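You operate a simulated robot arm through the tools that you are given. There is no shell and no other tool.

You are at the controls of a simulated two-armed robot. One attempt, no reset.

JOB
Wipe up the spill on the marking bench top with the rag there and put it back.

Only the result counts: the job must be done as asked and must still hold three seconds after the hand-in. Knocking over, shifting, dropping, spilling or breaking anything else fails it.

ROBOT AND FRAMES
Two 7-joint arms with two-finger parallel grippers on one trunk, on a base that moves. Base frame: it is fixed to the floor where the robot stands at the start and does not move with it; the origin is under the middle of the robot, x ahead of it, y to its left, z up; the surface under the hand at the start is at about z = 860. Units: mm, rad, N and s.
The left shoulder is at the start at [70, 188, 1190], the right one opposite. With the tool pointing down near the work surface each hand reaches from about 320 to 800 mm from the robot's upright axis, wherever it stands, measured 20 degrees to its own side. Payload 3.91 kg a hand.
The TCP of each hand is the grasp point between the finger pads, 30 mm short of the fingertips. In the tool frame z runs along the fingers and y along their closing line. The gripper opens to 110 mm. The fingers are 20 mm wide and 10 mm thick; the gripper's body (48 by 112 mm) begins 55 mm behind the TCP.
Orientation is that of the tool frame in the base frame, as a unit quaternion [x, y, z, w]. With the fingers straight down and closing along the base's y, the tool's x points along the base's -x, its y along +y and its z along -z.

CONTROLS
- The arms move only by the tool step_arm. It takes "left_rows", "right_rows" or both (then of equal length, played together; a hand with none holds still); each is a list of rows, each a list of 3 entries, a list of its own where there are three numbers: the closure, from 0 (fully open) to 1 (shut), then the shift along the base's x, y, z in units of 250 mm (1.0 is 250 mm), then the turn, a rotation vector about the base's x, y, z in units of 45 degrees (1.0 is 45 degrees). In form: [[claw, [tx, ty, tz], [ax, ay, az]], ...]. A call has 1 to 20 rows; each row is the pose to reach, as a shift and turn from the pose commanded when the call began. A call with a number of a shift or a turn outside -1 to 1 is refused whole. Each row takes 0.2 s and may step no farther than 50 mm and 0.15 rad from the row before; otherwise, or with a gripper value out of range, the whole call is refused. A pose out of reach is approached as far as the arm can. The call stops where the force on the tool passes 40 N (or 10 N more than at its start, if that is more) or the arm is blocked; 0.2 s more then pass. The fingers move at their own pace (about 72 mm/s each) and stop on an object; they squeeze with about 26 N. The grip force told is the motor's: it shows also when the fingers shut on nothing. Time passes only in rows, and 0.2 s behind the last, so rows that repeat a pose let the fingers close. The reply holds the time, the measured pose of the TCP, the force on the tool along the base axes, the opening and the grip force, in the units named above and with some noise, with the torque about the TCP (base axes, N m) and any sound that the robot's microphone picked up.
- Cameras (640 x 400 px; columns grow to the right, rows downward): "scene" is now at [129.8, -19.5, 1406.6]; the picture's right is [-0.24, -0.97, -0.00], its down [-0.67, 0.16, -0.73] and it looks along [0.71, -0.17, -0.69] (base axes); focal length 249 px, centre (320, 200). "left" rides on the left gripper at [72, -17, -103] in its tool frame; the picture's right is [0.23, 0.97, 0.00], its down [-0.76, 0.18, -0.62] and it looks along [-0.61, 0.14, 0.78] (tool axes); focal length 222 px, centre (320, 200). "right" rides on the right gripper at [72, 17, -103] in its tool frame; the picture's right is [-0.23, 0.97, 0.00], its down [-0.76, -0.18, -0.62] and it looks along [-0.61, -0.14, 0.78] (tool axes); focal length 222 px, centre (320, 200). There is no depth. A picture from a camera that has moved, and an enlarged one, comes with that camera's place and axes in the base frame and with its lens.
- camera(camera): a new picture of that camera. The clock stands still meanwhile.
- raise_lower(by): slides the trunk up (or, below 0, down) by that many mm; the arms and the scene camera ride with it, the base frame stays. It gives what a move gives, with no picture.
- drive_base(legs): drives the robot by 1 to 6 legs, each [ahead, turn to the left] in mm and rad, along the robot's own axes; the way and the turn of a leg run together, so that a leg with both is an arc; at most 1500 mm and 3.142 rad a leg. The arms and the cameras ride along, it lands a little off, and it stops where it bumps. It gives what a move gives.
- pan_tilt(pan, tilt): turns the head with the scene camera to pan (to the left, within 1.501 rad either way) and tilt (down, from -0.506 to 1.204), counted from straight ahead of the robot. It gives what a move gives.
- zoom(camera, box): a new picture of the part [left, top, right, bottom] of that camera's present view, enlarged. The clock stands still meanwhile.
- close_job(): hands the job in; it is judged then, once.

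Nothing tells you exact positions but the pictures and the camera data. Unless the task says otherwise, let go and move clear before handing in.

The tools are called by a JSON object that holds its "name" and its "arguments". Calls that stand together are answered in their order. step_arm: Moves the arms, as the interface text tells. Its arguments: {"type":"object","properties":{"left_rows":{"type":"array","items":{"type":"array"}},"right_rows":{"type":"array","items":{"type":"array"}}},"required":[]} The other tools are called the same way: raise_lower (by) moves the trunk up or down; drive_base (legs) drives the base; pan_tilt (pan, tilt) turns the head that bears the scene camera; camera (camera) takes a picture; zoom (camera, box) takes an enlarged picture of a part of a camera's view; close_job () hands the job in.

At the start:

```text
clock: 0.0
left_position: [614.7, 72.1, 1066.3]
left_ee_rot: [-0.001, 1.0, 0.0, -0.001]
left_contact_force: [0.1, 0.0, 0.2]
left_ft_torque: [0.01, 0.0, 0.0]
left_finger_gap: 109.8
left_grip_force: 0.0
right_position: [495.5, -394.5, 1090.1]
right_ee_rot: [-0.001, 1.0, 0.0, 0.0]
right_contact_force: [-0.4, -0.1, 1.1]
right_ft_torque: [0.03, -0.02, -0.01]
right_finger_gap: 109.9
right_grip_force: 0.1
trunk travel left (down, up): [-700.0, 240.0]
robot x, y, heading: [1.3, 3.3, -0.002]
head pan, tilt (commanded): [-0.239, 0.756]
```

scene: 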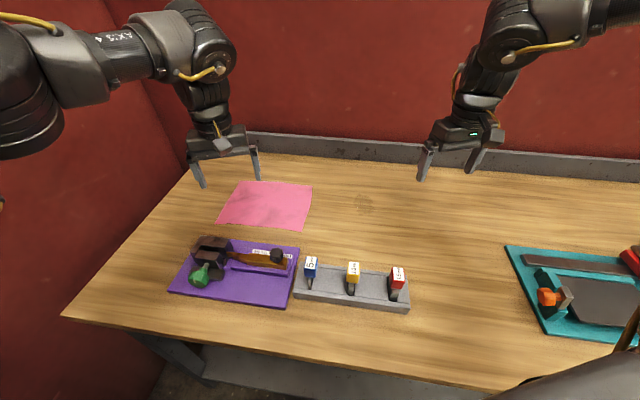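
right: 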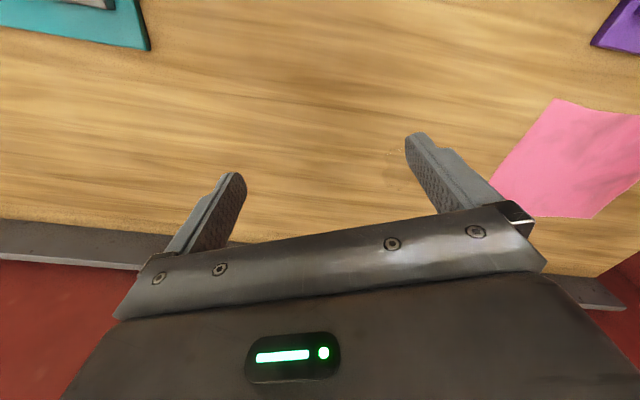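
left: 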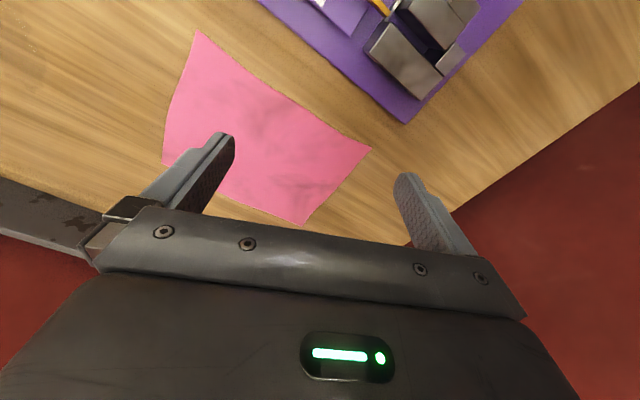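

I see a pink rag on the bench, a purple tool board, a grey rack with stamps, a teal tray on the right, and a faint stain right of the rag that may be the spill. I'll zoom in to look at the details before moving anything.

{"name": "zoom", "arguments": {"camera": "scene", "box": [300, 160, 460, 260]}}

{"name": "zoom", "arguments": {"camera": "scene", "box": [180, 150, 340, 250]}}

{"name": "zoom", "arguments": {"camera": "scene", "box": [160, 220, 420, 382]}}

{"name": "zoom", "arguments": {"camera": "scene", "box": [420, 150, 640, 288]}}

```text
4.00 times, centred on (380, 210) of scene
camera zoom: at [129.8, -19.5, 1406.6], right [-0.24, -0.97, 0.0], down [-0.67, 0.16, -0.73], along [0.71, -0.17, -0.69], focal length 997 px, centre (80, 160)
```

zoom: 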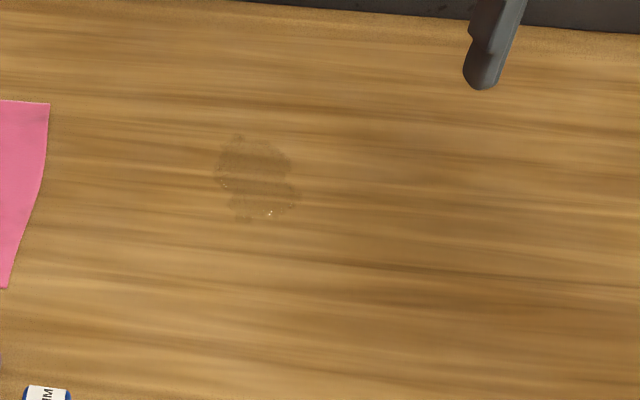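

```text
4.00 times, centred on (260, 200) of scene
camera zoom: at [129.8, -19.5, 1406.6], right [-0.24, -0.97, 0.0], down [-0.67, 0.16, -0.73], along [0.71, -0.17, -0.69], focal length 997 px, centre (560, 200)
```

zoom: 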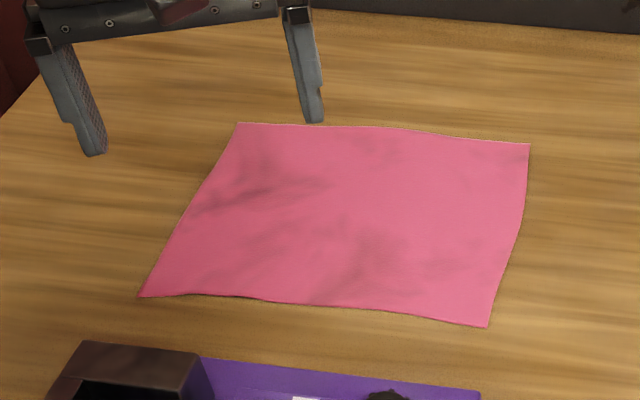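

```text
2.46 times, centred on (290, 301) of scene
camera zoom: at [129.8, -19.5, 1406.6], right [-0.24, -0.97, 0.0], down [-0.67, 0.16, -0.73], along [0.71, -0.17, -0.69], focal length 613 px, centre (394, -49)
```

zoom: 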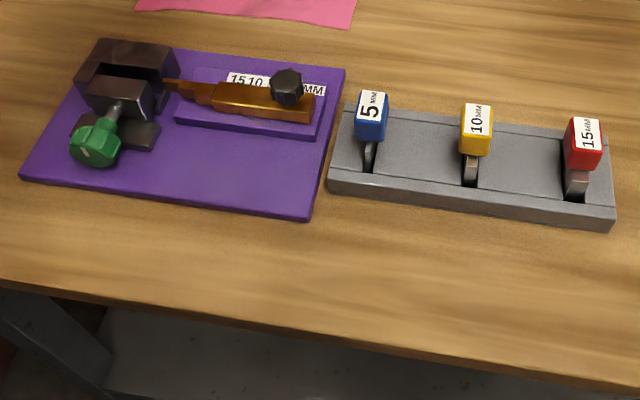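

```text
2.90 times, centred on (530, 219) of scene
camera zoom: at [129.8, -19.5, 1406.6], right [-0.24, -0.97, 0.0], down [-0.67, 0.16, -0.73], along [0.71, -0.17, -0.69], focal length 722 px, centre (-289, 145)
```

zoom: 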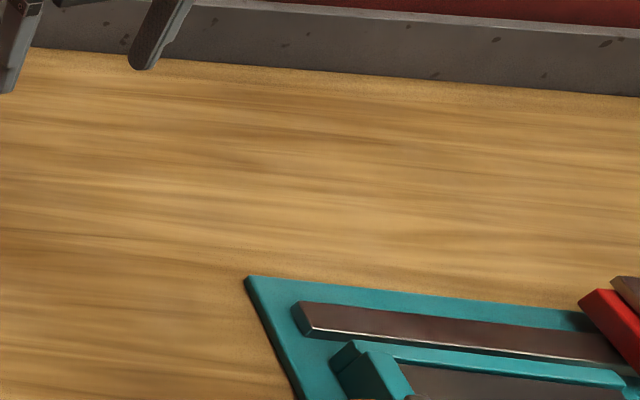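

The rag looks flat and square to the bench, which is turned about 22° to my right. It is centred near (717, 7), and the faint wet patch is near (643, -285). I'll look right and lower down to see what surrounds the arms before I turn the base.

{"name": "pan_tilt", "arguments": {"pan": -0.9, "tilt": 0.75}}

{"name": "camera", "arguments": {"camera": "scene"}}

{"name": "pan_tilt", "arguments": {"pan": -0.3, "tilt": 1.1}}

{"name": "camera", "arguments": {"camera": "scene"}}

```text
clock: 1.0
left_position: [613.8, 73.3, 1067.5]
left_ee_rot: [0.0, 1.0, 0.0, -0.001]
left_contact_force: [0.3, 0.1, 0.5]
left_ft_torque: [0.0, 0.02, -0.01]
left_finger_gap: 110.2
left_grip_force: 0.0
right_position: [494.8, -393.3, 1090.1]
right_ee_rot: [0.001, 1.0, 0.0, 0.0]
right_contact_force: [0.1, -0.7, -0.4]
right_ft_torque: [-0.02, 0.0, -0.02]
right_finger_gap: 110.1
right_grip_force: 0.1
trunk travel left (down, up): [-700.0, 240.0]
robot x, y, heading: [-2.3, 0.8, -0.002]
head pan, tilt (commanded): [-0.901, 0.75]
```

```text
taken
camera scene: at [101.0, -64.8, 1407.0], right [-0.78, -0.62, 0.0], down [-0.42, 0.53, -0.73], along [0.45, -0.57, -0.68], focal length 249 px, centre (320, 200)
```

scene: 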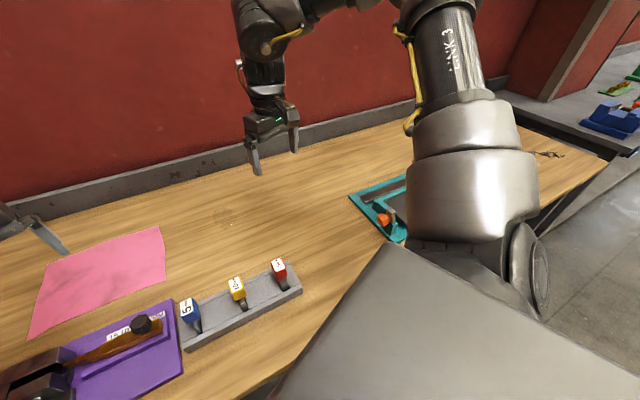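

```text
clock: 2.0
left_position: [613.7, 72.5, 1065.4]
left_ee_rot: [0.0, 1.0, 0.0, -0.001]
left_contact_force: [-0.7, -0.5, 0.4]
left_ft_torque: [0.03, -0.01, 0.0]
left_finger_gap: 109.9
left_grip_force: 0.0
right_position: [494.3, -394.3, 1090.2]
right_ee_rot: [0.0, 1.0, -0.001, 0.0]
right_contact_force: [-0.8, 0.2, 0.0]
right_ft_torque: [0.02, 0.02, 0.02]
right_finger_gap: 110.0
right_grip_force: 0.2
trunk travel left (down, up): [-700.0, 240.0]
robot x, y, heading: [-4.1, -2.3, 0.004]
head pan, tilt (commanded): [-0.3, 1.1]
```

```text
taken
camera scene: at [109.8, -18.7, 1381.3], right [-0.3, -0.95, 0.0], down [-0.85, 0.26, -0.45], along [0.43, -0.13, -0.89], focal length 249 px, centre (320, 200)
```

scene: 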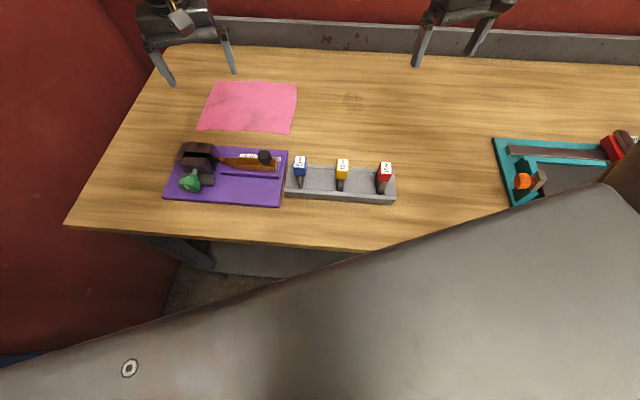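

The bench is clear to the right and the arms are well above everything on it. I'll turn the base right to face the bench squarely, so the left hand can reach both the rag and the spill.

{"name": "drive_base", "arguments": {"legs": [[0, -0.2]]}}

```text
clock: 3.2
left_position: [616.3, -48.2, 1066.5]
left_ee_rot: [0.099, 0.995, 0.0, -0.001]
left_contact_force: [-0.8, -0.4, 0.4]
left_ft_torque: [0.0, 0.01, -0.03]
left_finger_gap: 110.0
left_grip_force: 0.1
right_position: [409.3, -483.7, 1089.5]
right_ee_rot: [0.098, 0.995, 0.0, 0.0]
right_contact_force: [0.2, -0.3, 0.6]
right_ft_torque: [-0.01, -0.01, 0.04]
right_finger_gap: 110.0
right_grip_force: 0.1
trunk travel left (down, up): [-700.0, 240.0]
robot x, y, heading: [-0.1, 0.4, -0.195]
head pan, tilt (commanded): [-0.3, 1.1]
```

The turn went without a bump. I'll turn the rest of the way and then look again with the head and both wrist cameras.

{"name": "drive_base", "arguments": {"legs": [[0, -0.19]]}}

{"name": "pan_tilt", "arguments": {"pan": 0.15, "tilt": 0.9}}

{"name": "camera", "arguments": {"camera": "scene"}}

{"name": "camera", "arguments": {"camera": "left"}}

```text
clock: 4.3
left_position: [595.4, -166.3, 1067.4]
left_ee_rot: [0.194, 0.981, 0.001, 0.0]
left_contact_force: [0.6, -0.8, 0.4]
left_ft_torque: [-0.01, 0.02, -0.01]
left_finger_gap: 109.9
left_grip_force: 0.0
right_position: [309.4, -552.4, 1089.9]
right_ee_rot: [0.193, 0.981, 0.0, 0.0]
right_contact_force: [-0.4, 0.0, 0.4]
right_ft_torque: [0.01, 0.03, -0.01]
right_finger_gap: 110.0
right_grip_force: 0.0
trunk travel left (down, up): [-700.0, 240.0]
robot x, y, heading: [2.9, 0.4, -0.387]
head pan, tilt (commanded): [-0.3, 1.1]
```

```text
clock: 5.2
left_position: [596.1, -165.4, 1066.1]
left_ee_rot: [0.194, 0.981, 0.0, 0.0]
left_contact_force: [0.2, -1.0, 0.6]
left_ft_torque: [-0.01, 0.03, -0.02]
left_finger_gap: 110.1
left_grip_force: 0.1
right_position: [308.7, -553.2, 1090.9]
right_ee_rot: [0.194, 0.981, 0.001, 0.0]
right_contact_force: [0.0, 0.5, -0.8]
right_ft_torque: [-0.01, -0.01, 0.02]
right_finger_gap: 110.4
right_grip_force: 0.1
trunk travel left (down, up): [-700.0, 240.0]
robot x, y, heading: [0.8, 1.5, -0.389]
head pan, tilt (commanded): [0.15, 0.901]
```

```text
taken
camera scene: at [119.3, -36.5, 1395.0], right [-0.24, -0.97, 0.0], down [-0.76, 0.19, -0.62], along [0.6, -0.15, -0.78], focal length 249 px, centre (320, 200)
```

scene: 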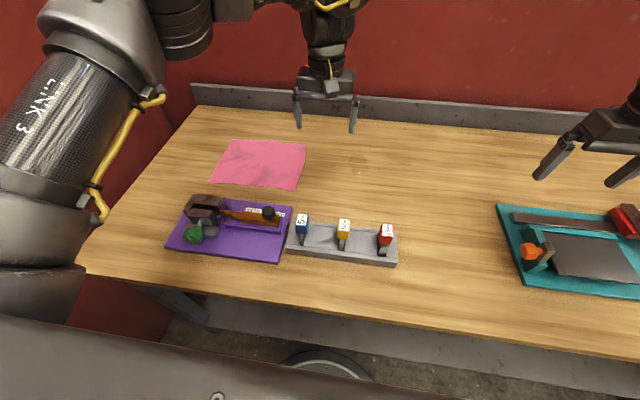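

```text
taken
camera left: at [522.0, -153.6, 1170.4], right [0.16, 0.99, 0.0], down [0.77, -0.12, 0.62], along [0.61, -0.1, -0.78], focal length 222 px, centre (320, 200)
```

left: 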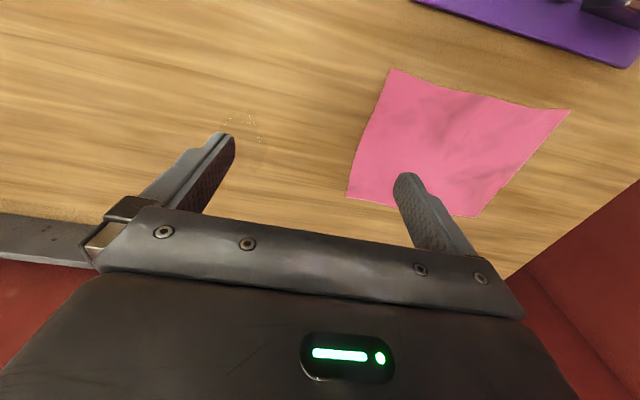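

The base is square to the bench, and both views agree on the rag corners: about (578,-75), (665,164), (854,95) and (766,-148). The far side of the spill is near the left arm's limit, so I'll turn a little further right and then look closely at the spill.

{"name": "drive_base", "arguments": {"legs": [[0, -0.2]]}}

{"name": "pan_tilt", "arguments": {"pan": 0.4, "tilt": 0.75}}

{"name": "camera", "arguments": {"camera": "scene"}}

{"name": "camera", "arguments": {"camera": "left"}}

```text
clock: 6.4
left_position: [550.8, -280.6, 1066.4]
left_ee_rot: [0.291, 0.957, 0.001, 0.0]
left_contact_force: [0.3, 0.2, 0.0]
left_ft_torque: [0.0, -0.01, -0.02]
left_finger_gap: 110.2
left_grip_force: 0.0
right_position: [193.2, -602.9, 1089.7]
right_ee_rot: [0.291, 0.957, 0.0, -0.001]
right_contact_force: [-0.1, 0.0, -0.1]
right_ft_torque: [0.0, -0.01, -0.03]
right_finger_gap: 110.0
right_grip_force: 0.0
trunk travel left (down, up): [-700.0, 240.0]
robot x, y, heading: [1.4, 0.9, -0.585]
head pan, tilt (commanded): [0.15, 0.901]
```

```text
clock: 7.1
left_position: [550.1, -281.2, 1067.3]
left_ee_rot: [0.291, 0.957, -0.001, 0.001]
left_contact_force: [0.6, 0.3, 0.2]
left_ft_torque: [0.01, -0.02, 0.02]
left_finger_gap: 110.0
left_grip_force: 0.0
right_position: [192.0, -603.1, 1089.1]
right_ee_rot: [0.291, 0.957, -0.001, 0.0]
right_contact_force: [-0.2, 0.1, 0.3]
right_ft_torque: [-0.02, 0.0, 0.0]
right_finger_gap: 109.8
right_grip_force: 0.0
trunk travel left (down, up): [-700.0, 240.0]
robot x, y, heading: [-3.3, -2.3, -0.586]
head pan, tilt (commanded): [0.4, 0.75]
```

```text
taken
camera scene: at [122.0, -43.7, 1407.0], right [-0.19, -0.98, 0.0], down [-0.67, 0.13, -0.73], along [0.72, -0.14, -0.68], focal length 249 px, centre (320, 200)
```

scene: 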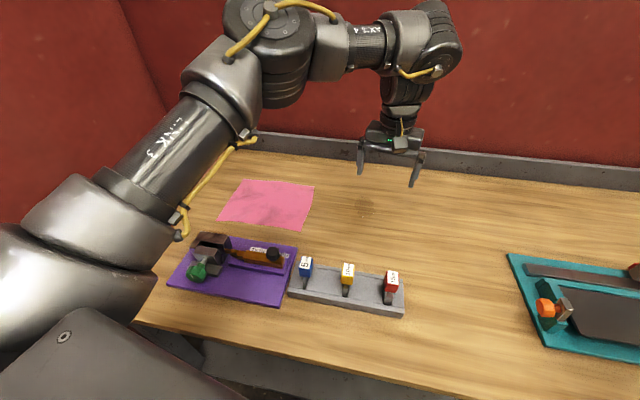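

```text
taken
camera left: at [480.6, -254.9, 1170.5], right [0.35, 0.94, 0.0], down [0.73, -0.28, 0.62], along [0.58, -0.22, -0.78], focal length 222 px, centre (320, 200)
```

left: 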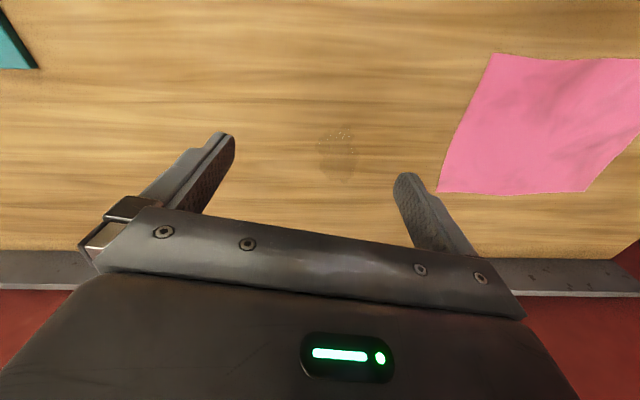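

{"name": "zoom", "arguments": {"camera": "left", "box": [260, 100, 420, 200]}}

{"name": "zoom", "arguments": {"camera": "scene", "box": [320, 170, 420, 232]}}

{"name": "zoom", "arguments": {"camera": "left", "box": [420, 30, 640, 200]}}

```text
4.00 times, centred on (340, 150) of left
camera zoom: at [480.6, -254.9, 1170.5], right [0.35, 0.94, 0.0], down [0.73, -0.28, 0.62], along [0.58, -0.22, -0.78], focal length 888 px, centre (240, 400)
```

zoom: 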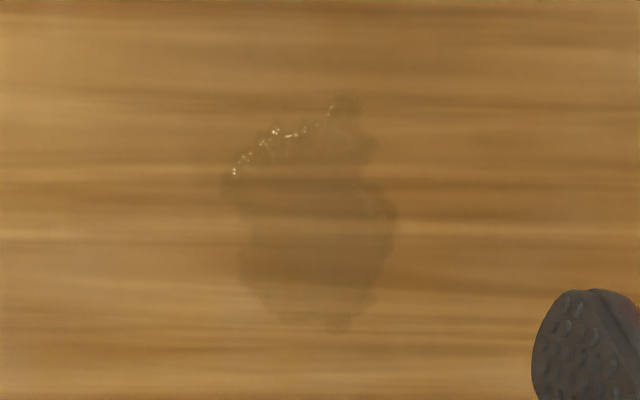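

```text
6.40 times, centred on (370, 201) of scene
camera zoom: at [122.0, -43.7, 1407.0], right [-0.19, -0.98, 0.0], down [-0.67, 0.13, -0.73], along [0.72, -0.14, -0.68], focal length 1595 px, centre (0, 194)
```

zoom: 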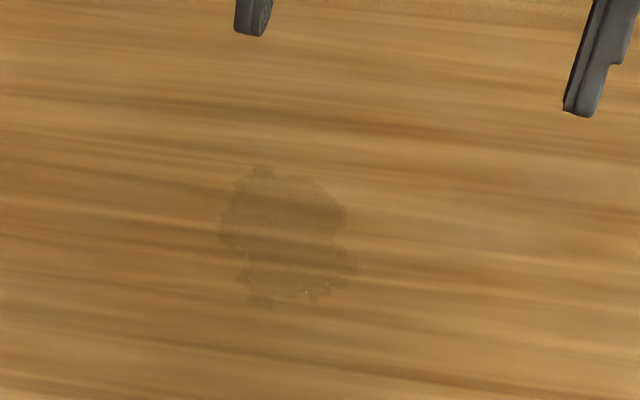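

```text
2.35 times, centred on (530, 115) of left
camera zoom: at [480.6, -254.9, 1170.5], right [0.35, 0.94, 0.0], down [0.73, -0.28, 0.62], along [0.58, -0.22, -0.78], focal length 523 px, centre (-174, 400)
```

zoom: 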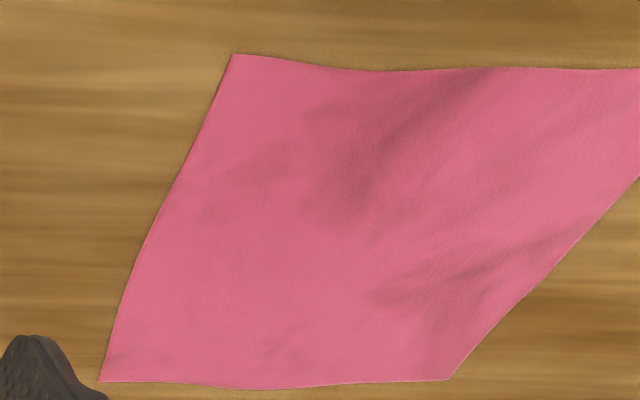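

The two views agree that the spill covers roughly x 597–691 and y -310 to -254, centred near (638,-284). I'll bring the left hand over the right part of the rag, about 70 mm above the cloth, turned to line up with it and half closed.

{"name": "step_arm", "arguments": {"left_rows": [[0.1, [0.07, 0.1098, -0.053], [0, 0, 0.0386]], [0.2, [0.14, 0.2195, -0.1065], [0, 0, 0.0772]], [0.3, [0.21, 0.329, -0.16], [0, 0, 0.116]], [0.4, [0.28, 0.439, -0.213], [0, 0, 0.1545]], [0.45, [0.35, 0.549, -0.266], [0, 0, 0.193]], [0.45, [0.42, 0.6585, -0.3195], [0, 0, 0.232]], [0.45, [0.49, 0.768, -0.373], [0, 0, 0.27]], [0.45, [0.56, 0.878, -0.426], [0, 0, 0.309]], [0.45, [0.56, 0.878, -0.426], [0, 0, 0.309]]]}}

{"name": "camera", "arguments": {"camera": "left"}}

{"name": "camera", "arguments": {"camera": "scene"}}

```text
clock: 9.1
left_position: [691.9, -59.9, 958.7]
left_ee_rot: [0.172, 0.985, 0.0, 0.0]
left_contact_force: [0.6, 0.6, 0.1]
left_ft_torque: [0.03, -0.06, 0.02]
left_finger_gap: 60.6
left_grip_force: 0.0
right_position: [192.9, -603.2, 1089.6]
right_ee_rot: [0.291, 0.957, 0.001, -0.002]
right_contact_force: [0.0, -0.1, 0.4]
right_ft_torque: [0.0, 0.02, 0.0]
right_finger_gap: 109.9
right_grip_force: 0.1
trunk travel left (down, up): [-700.0, 240.0]
robot x, y, heading: [-3.3, -1.4, -0.588]
head pan, tilt (commanded): [0.4, 0.75]
```

```text
taken
camera left: at [616.7, -50.9, 1063.2], right [0.12, 0.99, 0.0], down [0.78, -0.09, 0.62], along [0.62, -0.07, -0.78], focal length 222 px, centre (320, 200)
```

left: 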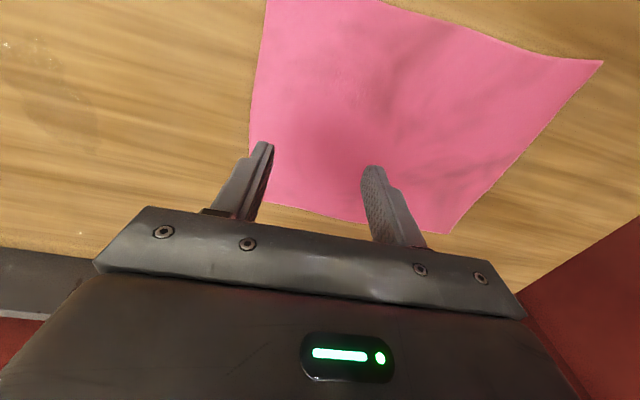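

```text
taken
camera scene: at [121.9, -44.1, 1407.0], right [-0.19, -0.98, 0.0], down [-0.67, 0.13, -0.73], along [0.72, -0.14, -0.68], focal length 249 px, centre (320, 200)
```

scene: 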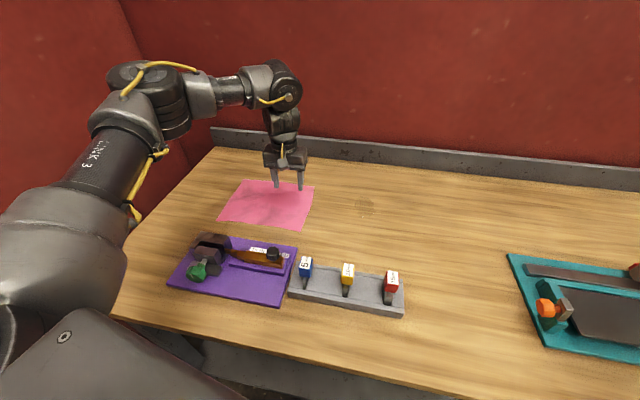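

The hand is over the right part of the rag with the fingertips about 70 mm above it. I'll lower to just above the cloth and then creep down while watching the force.

{"name": "step_arm", "arguments": {"left_rows": [[0.45, [0, 0, -0.08], [0, 0, 0]], [0.45, [0, 0, -0.16], [0, 0, 0]], [0.45, [0, 0, -0.22], [0, 0, 0]], [0.45, [0, 0, -0.24], [0, 0, 0]], [0.45, [0, 0, -0.252], [0, 0, 0]], [0.45, [0, 0, -0.26], [0, 0, 0]], [0.45, [0, 0, -0.264], [0, 0, 0]]]}}

```text
clock: 10.7
left_position: [690.5, -61.0, 894.9]
left_ee_rot: [0.173, 0.985, 0.0, 0.0]
left_contact_force: [0.3, -0.8, -0.2]
left_ft_torque: [-0.01, 0.02, 0.0]
left_finger_gap: 60.5
left_grip_force: 0.1
right_position: [192.2, -603.2, 1089.9]
right_ee_rot: [0.291, 0.957, 0.0, -0.001]
right_contact_force: [0.3, 0.8, 0.5]
right_ft_torque: [0.01, 0.0, -0.01]
right_finger_gap: 110.0
right_grip_force: 0.1
trunk travel left (down, up): [-700.0, 240.0]
robot x, y, heading: [1.2, 0.9, -0.59]
head pan, tilt (commanded): [0.4, 0.75]
```

Nothing is touching yet, with the tips near z = 865. I'll creep down 1 mm per row.

{"name": "step_arm", "arguments": {"left_rows": [[0.45, [0, 0, -0.004], [0, 0, 0]], [0.45, [0, 0, -0.008], [0, 0, 0]], [0.45, [0, 0, -0.012], [0, 0, 0]], [0.45, [0, 0, -0.016], [0, 0, 0]]]}}

{"name": "zoom", "arguments": {"camera": "left", "box": [180, 60, 500, 260]}}

```text
clock: 11.7
left_position: [689.4, -62.4, 892.7]
left_ee_rot: [0.173, 0.985, 0.001, 0.001]
left_contact_force: [1.7, -0.9, 7.9]
left_ft_torque: [-0.06, -0.05, 0.01]
left_finger_gap: 60.4
left_grip_force: 0.0
right_position: [193.1, -603.1, 1090.2]
right_ee_rot: [0.291, 0.957, 0.0, 0.001]
right_contact_force: [0.4, -1.3, -0.9]
right_ft_torque: [-0.01, -0.03, 0.02]
right_finger_gap: 110.2
right_grip_force: 0.0
trunk travel left (down, up): [-700.0, 240.0]
robot x, y, heading: [0.0, -1.7, -0.588]
head pan, tilt (commanded): [0.4, 0.75]
```

```text
2.00 times, centred on (340, 160) of left
camera zoom: at [616.0, -52.5, 994.9], right [0.12, 0.99, 0.0], down [0.78, -0.09, 0.62], along [0.62, -0.07, -0.78], focal length 444 px, centre (280, 280)
```

zoom: 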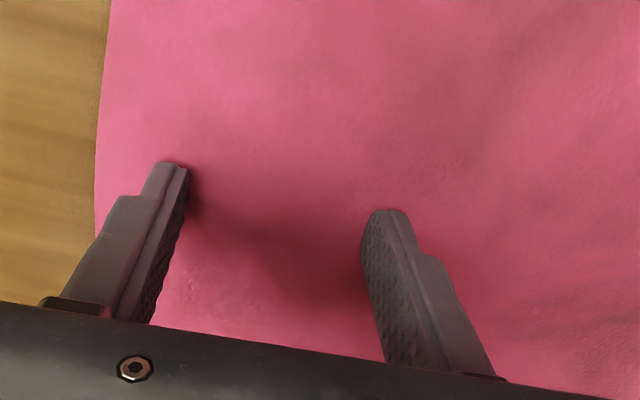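

The tips touch the cloth with about 8 N. I'll press slightly harder and drag 24 mm to the right as a test of whether the rag follows.

{"name": "step_arm", "arguments": {"left_rows": [[0.45, [0, 0, -0.003], [0, 0, 0]], [0.45, [-0.008, -0.0226, -0.003], [0, 0, 0]], [0.45, [-0.0163, -0.045, -0.003], [0, 0, 0]], [0.45, [-0.0245, -0.0677, -0.003], [0, 0, 0]], [0.45, [-0.0327, -0.0902, -0.003], [0, 0, 0]]]}}

{"name": "camera", "arguments": {"camera": "left"}}

{"name": "zoom", "arguments": {"camera": "scene", "box": [200, 150, 360, 250]}}

```text
clock: 12.9
left_position: [681.1, -83.4, 892.0]
left_ee_rot: [0.172, 0.985, 0.0, 0.001]
left_contact_force: [0.1, 3.0, 13.3]
left_ft_torque: [-0.11, 0.07, -0.01]
left_finger_gap: 60.0
left_grip_force: 0.2
right_position: [191.1, -603.2, 1088.5]
right_ee_rot: [0.291, 0.957, 0.0, 0.0]
right_contact_force: [0.4, -0.6, -0.4]
right_ft_torque: [0.01, 0.02, 0.02]
right_finger_gap: 109.9
right_grip_force: 0.1
trunk travel left (down, up): [-700.0, 240.0]
robot x, y, heading: [2.3, 0.2, -0.59]
head pan, tilt (commanded): [0.4, 0.75]
```

```text
taken
camera left: at [606.7, -73.8, 994.9], right [0.12, 0.99, 0.0], down [0.78, -0.09, 0.62], along [0.62, -0.07, -0.78], focal length 222 px, centre (320, 200)
```

left: 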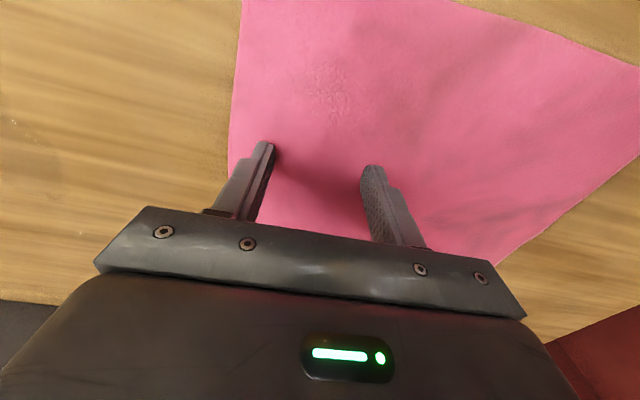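

```text
4.00 times, centred on (280, 200) of scene
camera zoom: at [120.5, -42.7, 1407.2], right [-0.19, -0.98, 0.0], down [-0.67, 0.13, -0.73], along [0.72, -0.14, -0.68], focal length 997 px, centre (480, 200)
```

zoom: 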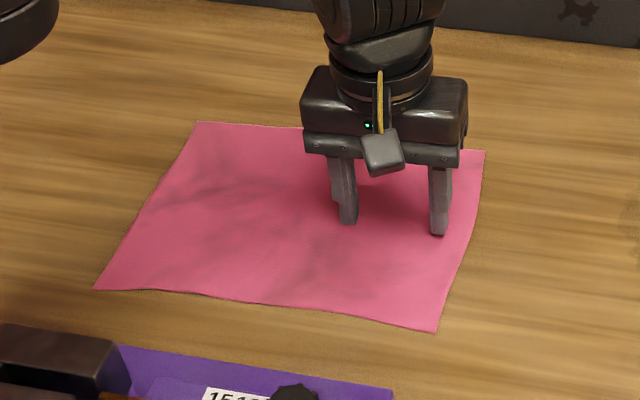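

The rag moved with the fingers as one flat piece, about 23 mm with little drag. I'll keep sliding it toward the spill under the same light pressure.

{"name": "step_arm", "arguments": {"left_rows": [[0.45, [-0.02, -0.0804, 0], [0, 0, 0]], [0.45, [-0.04, -0.1608, 0], [0, 0, 0]], [0.45, [-0.06, -0.2412, 0], [0, 0, 0]], [0.45, [-0.08, -0.3216, 0], [0, 0, 0]], [0.45, [-0.1, -0.402, 0], [0, 0, 0]], [0.45, [-0.12, -0.4824, 0], [0, 0, 0]]]}}

{"name": "camera", "arguments": {"camera": "left"}}

{"name": "camera", "arguments": {"camera": "scene"}}

```text
clock: 14.3
left_position: [648.4, -205.7, 891.6]
left_ee_rot: [0.172, 0.985, 0.0, 0.001]
left_contact_force: [0.7, 4.1, 12.7]
left_ft_torque: [-0.13, 0.11, 0.01]
left_finger_gap: 59.6
left_grip_force: 0.1
right_position: [191.3, -602.7, 1089.5]
right_ee_rot: [0.292, 0.957, 0.002, 0.0]
right_contact_force: [0.2, -1.0, 0.4]
right_ft_torque: [0.0, 0.0, 0.02]
right_finger_gap: 110.0
right_grip_force: 0.1
trunk travel left (down, up): [-700.0, 240.0]
robot x, y, heading: [-0.8, 4.5, -0.588]
head pan, tilt (commanded): [0.4, 0.75]
```

```text
taken
camera left: at [575.0, -197.7, 994.9], right [0.12, 0.99, 0.0], down [0.78, -0.09, 0.62], along [0.62, -0.07, -0.78], focal length 222 px, centre (320, 200)
```

left: 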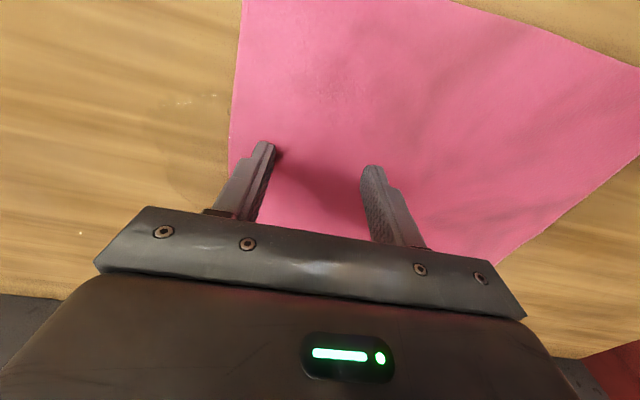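

```text
taken
camera scene: at [120.2, -43.2, 1407.2], right [-0.19, -0.98, 0.0], down [-0.67, 0.13, -0.73], along [0.72, -0.14, -0.68], focal length 249 px, centre (320, 200)
```

scene: 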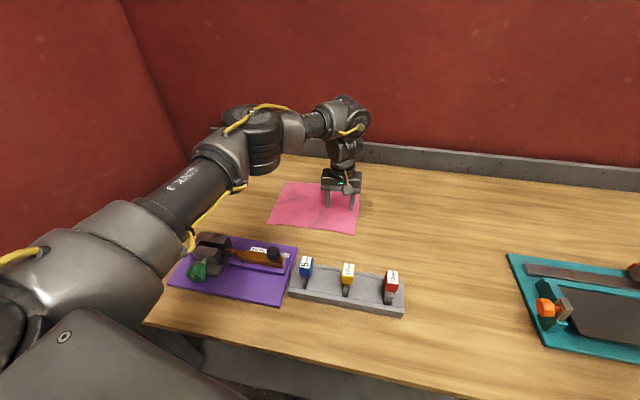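

The rag is following exactly, and its right edge has just reached the spill. I'll slide on until it covers the whole patch.

{"name": "step_arm", "arguments": {"left_rows": [[0.45, [-0.019, -0.075, 0], [0, 0, 0]], [0.45, [-0.038, -0.15, 0], [0, 0, 0]], [0.45, [-0.057, -0.225, 0], [0, 0, 0]], [0.45, [-0.076, -0.3, 0], [0, 0, 0]], [0.45, [-0.095, -0.375, 0], [0, 0, 0]], [0.45, [-0.114, -0.45, 0], [0, 0, 0]], [0.45, [-0.132, -0.525, 0], [0, 0, 0]], [0.45, [-0.15, -0.6, 0], [0, 0, 0]]]}}

{"name": "camera", "arguments": {"camera": "left"}}

{"name": "camera", "arguments": {"camera": "scene"}}

```text
clock: 16.1
left_position: [602.6, -326.4, 890.9]
left_ee_rot: [0.173, 0.985, 0.0, -0.001]
left_contact_force: [1.8, 3.1, 7.2]
left_ft_torque: [0.03, 0.0, 0.01]
left_finger_gap: 60.0
left_grip_force: 0.0
left hand out of reach, approached as far as the arm can: row 6, 7, 8
right_position: [192.9, -602.6, 1089.9]
right_ee_rot: [0.29, 0.957, 0.001, -0.001]
right_contact_force: [0.1, 0.5, 0.1]
right_ft_torque: [0.01, 0.0, 0.01]
right_finger_gap: 109.9
right_grip_force: 0.0
trunk travel left (down, up): [-700.0, 240.0]
robot x, y, heading: [-1.6, 0.8, -0.592]
head pan, tilt (commanded): [0.4, 0.75]
```

```text
taken
camera left: at [528.4, -316.7, 995.0], right [0.12, 0.99, 0.0], down [0.78, -0.09, 0.62], along [0.62, -0.07, -0.78], focal length 222 px, centre (320, 200)
```

left: 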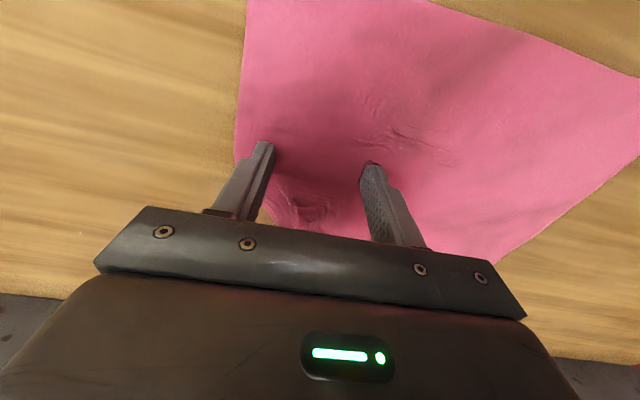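

```text
taken
camera scene: at [121.5, -43.0, 1407.0], right [-0.19, -0.98, 0.0], down [-0.67, 0.13, -0.73], along [0.72, -0.14, -0.68], focal length 249 px, centre (320, 200)
```

scene: 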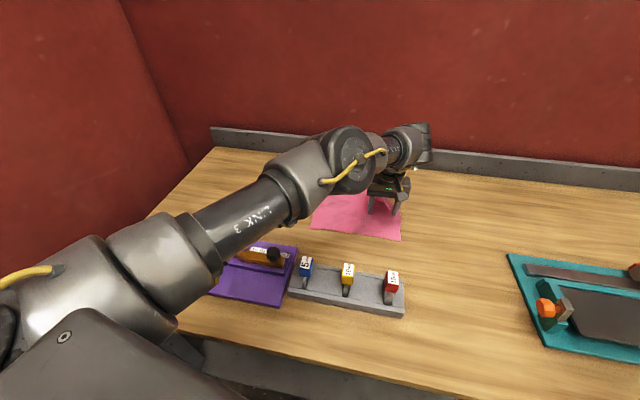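

The rag now covers the spill, but the arm reached its limit at about (603,-326). I'll lift off gently and check that the rag stays put, then turn the base a bit more right for reach.

{"name": "step_arm", "arguments": {"left_rows": [[0.45, [0, 0, 0.02], [0, 0, 0]], [0.45, [0, 0, 0.06], [0, 0, 0]], [0.45, [0, 0, 0.12], [0, 0, 0]], [0.45, [0, 0, 0.2], [0, 0, 0]], [0.45, [0, 0, 0.3], [0, 0, 0]]]}}

{"name": "camera", "arguments": {"camera": "left"}}

{"name": "camera", "arguments": {"camera": "scene"}}

```text
clock: 17.3
left_position: [601.7, -324.5, 966.6]
left_ee_rot: [0.173, 0.985, 0.0, 0.0]
left_contact_force: [0.0, 0.6, -0.3]
left_ft_torque: [0.0, 0.0, -0.03]
left_finger_gap: 60.4
left_grip_force: 0.0
right_position: [192.4, -602.9, 1089.7]
right_ee_rot: [0.291, 0.957, 0.001, 0.0]
right_contact_force: [0.5, 0.2, -0.2]
right_ft_torque: [0.05, 0.0, -0.05]
right_finger_gap: 109.9
right_grip_force: 0.1
trunk travel left (down, up): [-700.0, 240.0]
robot x, y, heading: [-2.0, 0.3, -0.588]
head pan, tilt (commanded): [0.4, 0.75]
```

```text
taken
camera left: at [527.1, -316.4, 1071.2], right [0.12, 0.99, 0.0], down [0.78, -0.09, 0.62], along [0.62, -0.07, -0.78], focal length 222 px, centre (320, 200)
```

left: 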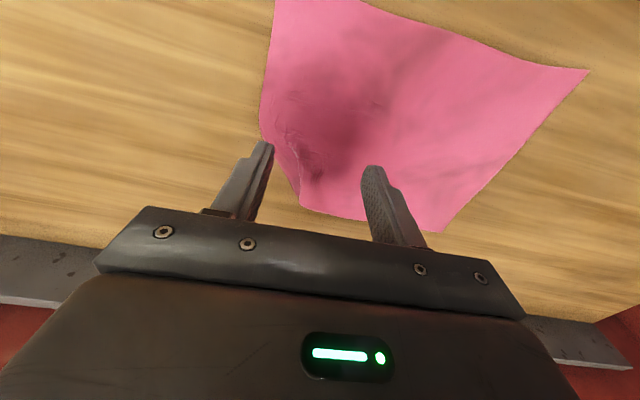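

```text
taken
camera scene: at [121.8, -43.0, 1407.0], right [-0.19, -0.98, 0.0], down [-0.67, 0.13, -0.73], along [0.72, -0.14, -0.68], focal length 249 px, centre (320, 200)
```

scene: 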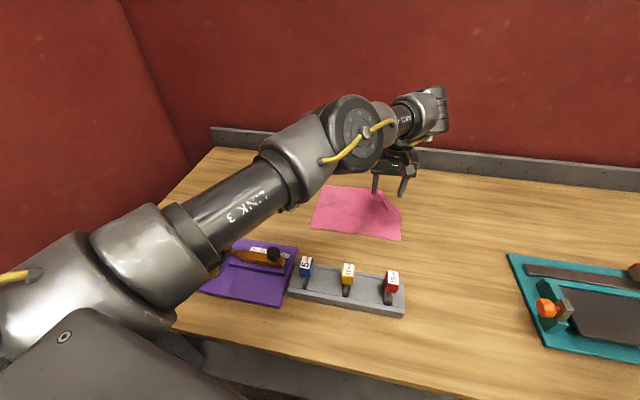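

{"name": "zoom", "arguments": {"camera": "scene", "box": [290, 170, 430, 258]}}

{"name": "zoom", "arguments": {"camera": "left", "box": [220, 0, 460, 240]}}

```text
4.55 times, centred on (360, 214) of scene
camera zoom: at [121.8, -43.0, 1407.0], right [-0.19, -0.98, 0.0], down [-0.67, 0.13, -0.73], along [0.72, -0.14, -0.68], focal length 1133 px, centre (138, 136)
```

zoom: 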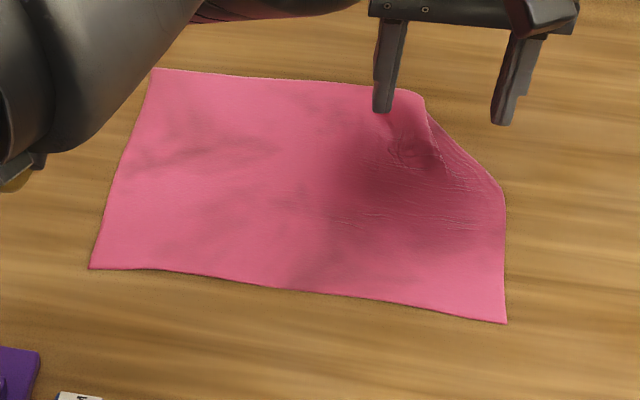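

```text
1.67 times, centred on (340, 120) of left
camera zoom: at [527.1, -316.4, 1071.2], right [0.12, 0.99, 0.0], down [0.78, -0.09, 0.62], along [0.62, -0.07, -0.78], focal length 370 px, centre (287, 333)
```

zoom: 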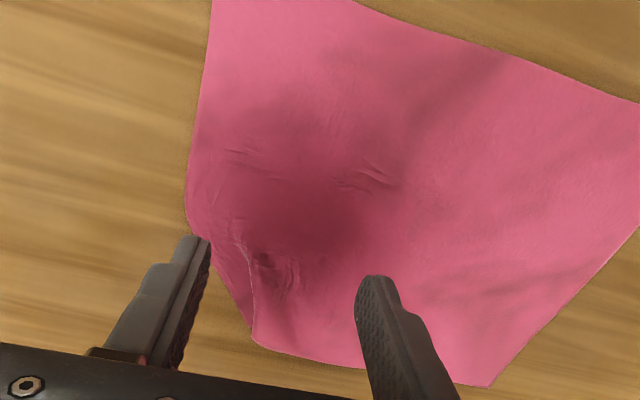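

The cloth is soft, and its far-right corner tucked in a little when the arm hit its limit, but the rag still fully covers the spill. I'll turn the base 0.2 rad further right with the hand raised so I can rub the whole patch within reach.

{"name": "drive_base", "arguments": {"legs": [[0, -0.2]]}}

{"name": "pan_tilt", "arguments": {"pan": 0.5, "tilt": 0.85}}

{"name": "camera", "arguments": {"camera": "scene"}}

{"name": "camera", "arguments": {"camera": "left"}}

{"name": "camera", "arguments": {"camera": "right"}}

```text
clock: 18.5
left_position: [526.5, -437.6, 966.5]
left_ee_rot: [0.269, 0.963, 0.002, 0.0]
left_contact_force: [-0.3, -0.7, -0.3]
left_ft_torque: [-0.02, -0.02, 0.03]
left_finger_gap: 60.4
left_grip_force: 0.1
right_position: [68.3, -629.6, 1090.0]
right_ee_rot: [0.384, 0.924, 0.001, -0.001]
right_contact_force: [0.7, 0.4, -0.2]
right_ft_torque: [-0.02, -0.01, -0.03]
right_finger_gap: 109.9
right_grip_force: 0.0
trunk travel left (down, up): [-700.0, 240.0]
robot x, y, heading: [0.7, -3.4, -0.787]
head pan, tilt (commanded): [0.4, 0.75]
```

```text
clock: 19.1
left_position: [525.3, -436.6, 967.2]
left_ee_rot: [0.27, 0.963, 0.0, 0.001]
left_contact_force: [0.6, -0.2, 0.4]
left_ft_torque: [-0.03, 0.0, 0.02]
left_finger_gap: 60.7
left_grip_force: 0.0
right_position: [69.1, -629.4, 1088.8]
right_ee_rot: [0.383, 0.924, 0.0, 0.0]
right_contact_force: [-0.1, -0.3, 0.2]
right_ft_torque: [-0.02, -0.04, 0.0]
right_finger_gap: 109.9
right_grip_force: 0.1
trunk travel left (down, up): [-700.0, 240.0]
robot x, y, heading: [-3.6, 1.0, -0.785]
head pan, tilt (commanded): [0.499, 0.85]
```

```text
taken
camera scene: at [109.0, -58.1, 1399.0], right [-0.28, -0.96, 0.0], down [-0.72, 0.21, -0.66], along [0.63, -0.19, -0.75], focal length 249 px, centre (320, 200)
```

scene: 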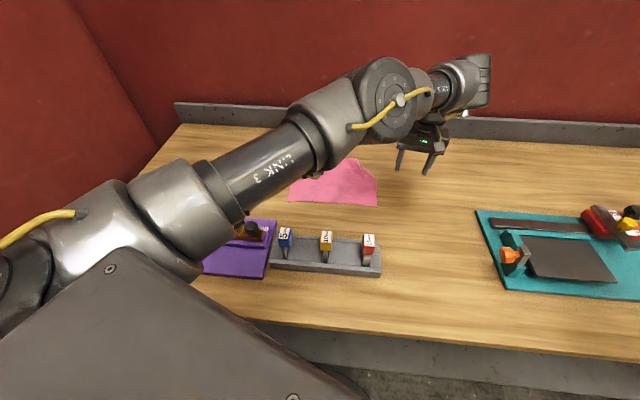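

```text
taken
camera left: at [454.5, -414.7, 1070.9], right [0.31, 0.95, 0.0], down [0.74, -0.24, 0.62], along [0.59, -0.19, -0.78], focal length 222 px, centre (320, 200)
```

left: 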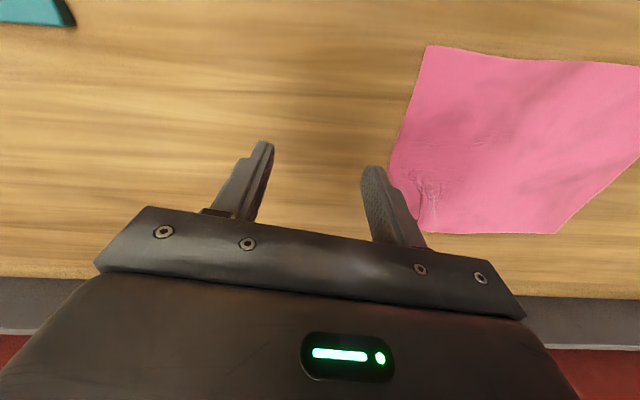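

```text
taken
camera right: at [31.4, -565.0, 1192.5], right [0.85, 0.53, 0.0], down [0.41, -0.67, 0.62], along [0.33, -0.53, -0.78], focal length 222 px, centre (320, 200)
```

right: 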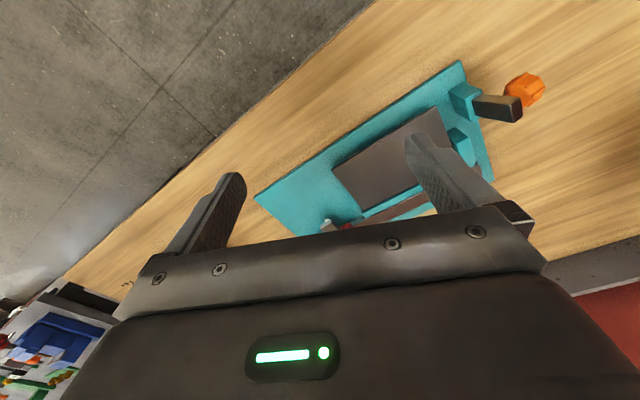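

The hand and rag are both clear and nothing else has moved. I'll bring the hand over the middle of the spill, squared to the rag, before pressing down to rub.

{"name": "step_arm", "arguments": {"left_rows": [[0.45, [0.09, 0.1224, 0], [0, 0, 0.05]], [0.45, [0.18, 0.245, 0], [0, 0, 0.1]], [0.45, [0.27, 0.367, 0], [0, 0, 0.15]], [0.45, [0.36, 0.49, 0], [0, 0, 0.2]], [0.45, [0.448, 0.612, 0], [0, 0, 0.251]], [0.45, [0.448, 0.612, 0], [0, 0, 0.251]]]}}

{"name": "camera", "arguments": {"camera": "left"}}

```text
clock: 20.5
left_position: [640.9, -285.2, 971.8]
left_ee_rot: [0.173, 0.985, 0.001, 0.001]
left_contact_force: [0.2, -0.1, 0.0]
left_ft_torque: [0.0, -0.02, -0.04]
left_finger_gap: 60.6
left_grip_force: 0.1
right_position: [69.2, -629.9, 1088.7]
right_ee_rot: [0.383, 0.924, 0.001, -0.001]
right_contact_force: [-0.5, -0.1, -0.4]
right_ft_torque: [0.02, 0.01, 0.0]
right_finger_gap: 110.1
right_grip_force: 0.1
trunk travel left (down, up): [-700.0, 240.0]
robot x, y, heading: [4.7, -0.7, -0.789]
head pan, tilt (commanded): [0.499, 0.85]
```

```text
taken
camera left: at [566.0, -276.3, 1075.0], right [0.12, 0.99, 0.0], down [0.78, -0.09, 0.62], along [0.62, -0.07, -0.78], focal length 222 px, centre (320, 200)
```

left: 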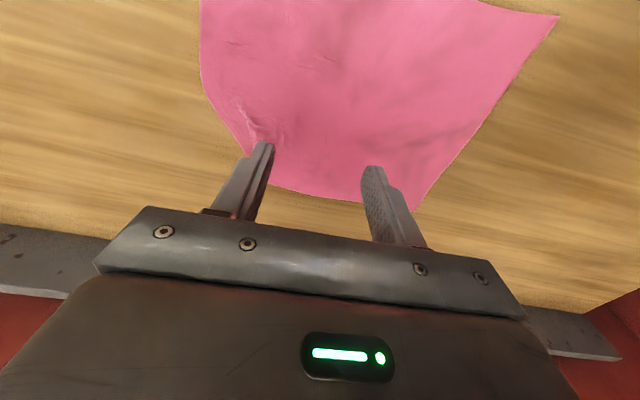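

The hand is over the spill's middle with the rag beneath it. I'll lower to the cloth gently and stop at a light press.

{"name": "step_arm", "arguments": {"left_rows": [[0.45, [0, 0, -0.1], [0, 0, 0]], [0.45, [0, 0, -0.2], [0, 0, 0]], [0.45, [0, 0, -0.27], [0, 0, 0]], [0.45, [0, 0, -0.295], [0, 0, 0]], [0.45, [0, 0, -0.303], [0, 0, 0]], [0.45, [0, 0, -0.31], [0, 0, 0]], [0.45, [0, 0, -0.314], [0, 0, 0]], [0.45, [0, 0, -0.318], [0, 0, 0]]]}}

```text
clock: 22.3
left_position: [639.8, -283.9, 892.3]
left_ee_rot: [0.173, 0.985, -0.001, 0.002]
left_contact_force: [5.4, -3.8, 23.1]
left_ft_torque: [0.38, -0.22, -0.07]
left_finger_gap: 60.5
left_grip_force: 0.1
right_position: [69.5, -629.3, 1089.9]
right_ee_rot: [0.384, 0.923, 0.0, 0.0]
right_contact_force: [0.6, -0.9, -0.3]
right_ft_torque: [-0.01, -0.01, 0.0]
right_finger_gap: 110.0
right_grip_force: 0.0
trunk travel left (down, up): [-700.0, 240.0]
robot x, y, heading: [-2.6, 2.4, -0.785]
head pan, tilt (commanded): [0.499, 0.85]
```

The press is 23 N, a little firm, so I'll ease off 1 mm. Then I'll rub in small strokes over the centre and far half of the spill.

{"name": "step_arm", "arguments": {"left_rows": [[0.45, [0, 0, 0.004], [0, 0, 0]], [0.45, [-0.0378, -0.0926, 0.004], [0, 0, 0]], [0.45, [0, 0, 0.004], [0, 0, 0]], [0.45, [0.0378, 0.0926, 0.004], [0, 0, 0]], [0.45, [0.1119, 0.0624, 0.004], [0, 0, 0]], [0.45, [0.0741, -0.0302, 0.004], [0, 0, 0]], [0.45, [0.0363, -0.1228, 0.004], [0, 0, 0]], [0.45, [0.1104, -0.1531, 0.004], [0, 0, 0]], [0.45, [0.1482, -0.0605, 0.004], [0, 0, 0]], [0.45, [0.186, 0.0321, 0.004], [0, 0, 0]], [0.45, [0.1119, 0.0624, 0.004], [0, 0, 0]], [0.45, [0, 0, 0.004], [0, 0, 0]]]}}

{"name": "camera", "arguments": {"camera": "left"}}

{"name": "camera", "arguments": {"camera": "scene"}}

```text
clock: 24.0
left_position: [648.5, -313.5, 891.5]
left_ee_rot: [0.172, 0.985, 0.001, 0.002]
left_contact_force: [-8.9, 4.8, 20.5]
left_ft_torque: [-0.47, 0.43, -0.28]
left_finger_gap: 59.4
left_grip_force: 0.0
right_position: [66.5, -630.3, 1088.5]
right_ee_rot: [0.384, 0.923, 0.002, 0.001]
right_contact_force: [-0.4, -0.7, 0.5]
right_ft_torque: [0.05, 0.02, 0.0]
right_finger_gap: 110.1
right_grip_force: 0.0
trunk travel left (down, up): [-700.0, 240.0]
robot x, y, heading: [2.4, -1.2, -0.787]
head pan, tilt (commanded): [0.499, 0.85]
stopped in row 8 (left hand): the force on the tool passed its limit at 56 N (the readings are from after the stop); the commanded pose is now the measured one
```

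```text
taken
camera left: at [574.1, -305.9, 994.7], right [0.12, 0.99, 0.0], down [0.77, -0.09, 0.63], along [0.62, -0.07, -0.78], focal length 222 px, centre (320, 200)
```

left: 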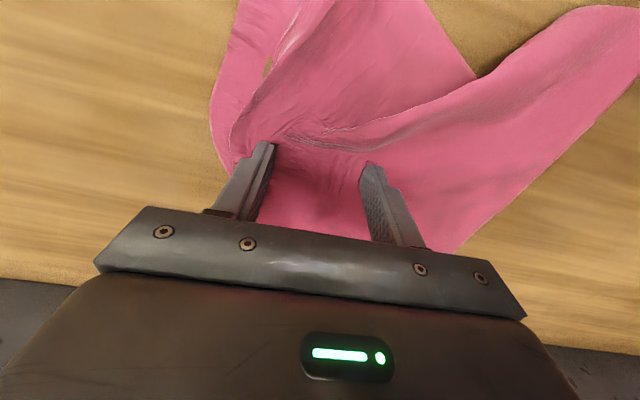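

```text
taken
camera scene: at [105.6, -59.0, 1398.9], right [-0.28, -0.96, 0.0], down [-0.72, 0.21, -0.66], along [0.64, -0.18, -0.75], focal length 249 px, centre (320, 200)
```

scene: 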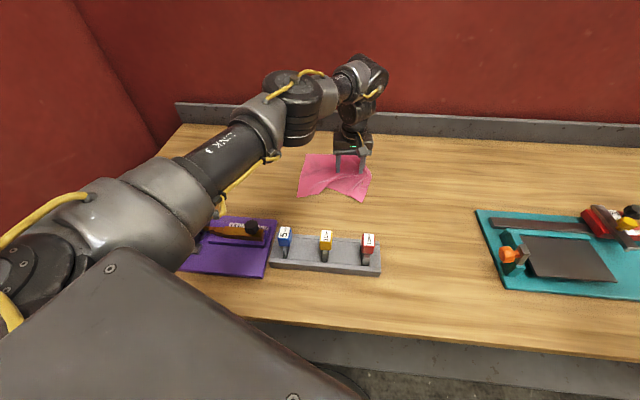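

The cloth bunched up under the fingers and the move stopped on force. I'll lift straight up and look at how the rag lies before going on.

{"name": "step_arm", "arguments": {"left_rows": [[0.45, [0, 0, 0.02], [0, 0, 0]], [0.45, [0, 0, 0.08], [0, 0, 0]], [0.45, [0, 0, 0.2], [0, 0, 0]], [0.45, [0, 0, 0.38], [0, 0, 0]], [0.45, [0, 0, 0.5], [0, 0, 0]]]}}

{"name": "camera", "arguments": {"camera": "left"}}

{"name": "zoom", "arguments": {"camera": "scene", "box": [270, 120, 430, 220]}}

```text
clock: 25.2
left_position: [649.1, -310.3, 1012.2]
left_ee_rot: [0.171, 0.985, 0.002, 0.001]
left_contact_force: [0.3, 0.0, 0.4]
left_ft_torque: [0.01, 0.0, -0.01]
left_finger_gap: 60.2
left_grip_force: 0.0
right_position: [69.8, -630.1, 1089.6]
right_ee_rot: [0.384, 0.923, 0.002, 0.0]
right_contact_force: [0.6, -1.1, 1.2]
right_ft_torque: [-0.03, -0.01, 0.02]
right_finger_gap: 110.1
right_grip_force: 0.1
trunk travel left (down, up): [-700.0, 240.0]
robot x, y, heading: [0.5, 1.4, -0.788]
head pan, tilt (commanded): [0.499, 0.85]
```

```text
taken
camera left: at [575.6, -302.4, 1115.9], right [0.11, 0.99, 0.0], down [0.78, -0.09, 0.62], along [0.62, -0.07, -0.78], focal length 222 px, centre (320, 200)
```

left: 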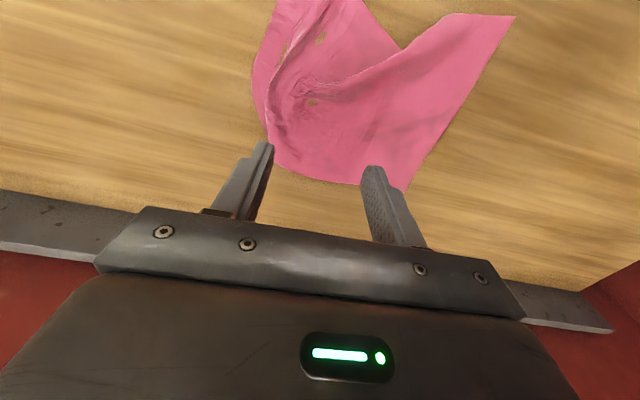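

```text
4.00 times, centred on (350, 170) of scene
camera zoom: at [108.3, -57.4, 1399.0], right [-0.28, -0.96, 0.0], down [-0.72, 0.21, -0.66], along [0.63, -0.19, -0.75], focal length 997 px, centre (200, 320)
```

zoom: 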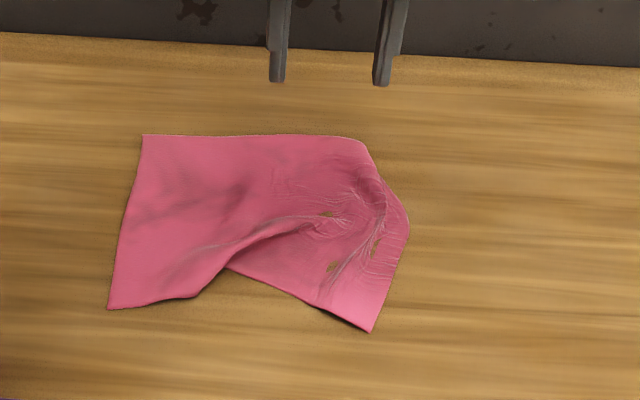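

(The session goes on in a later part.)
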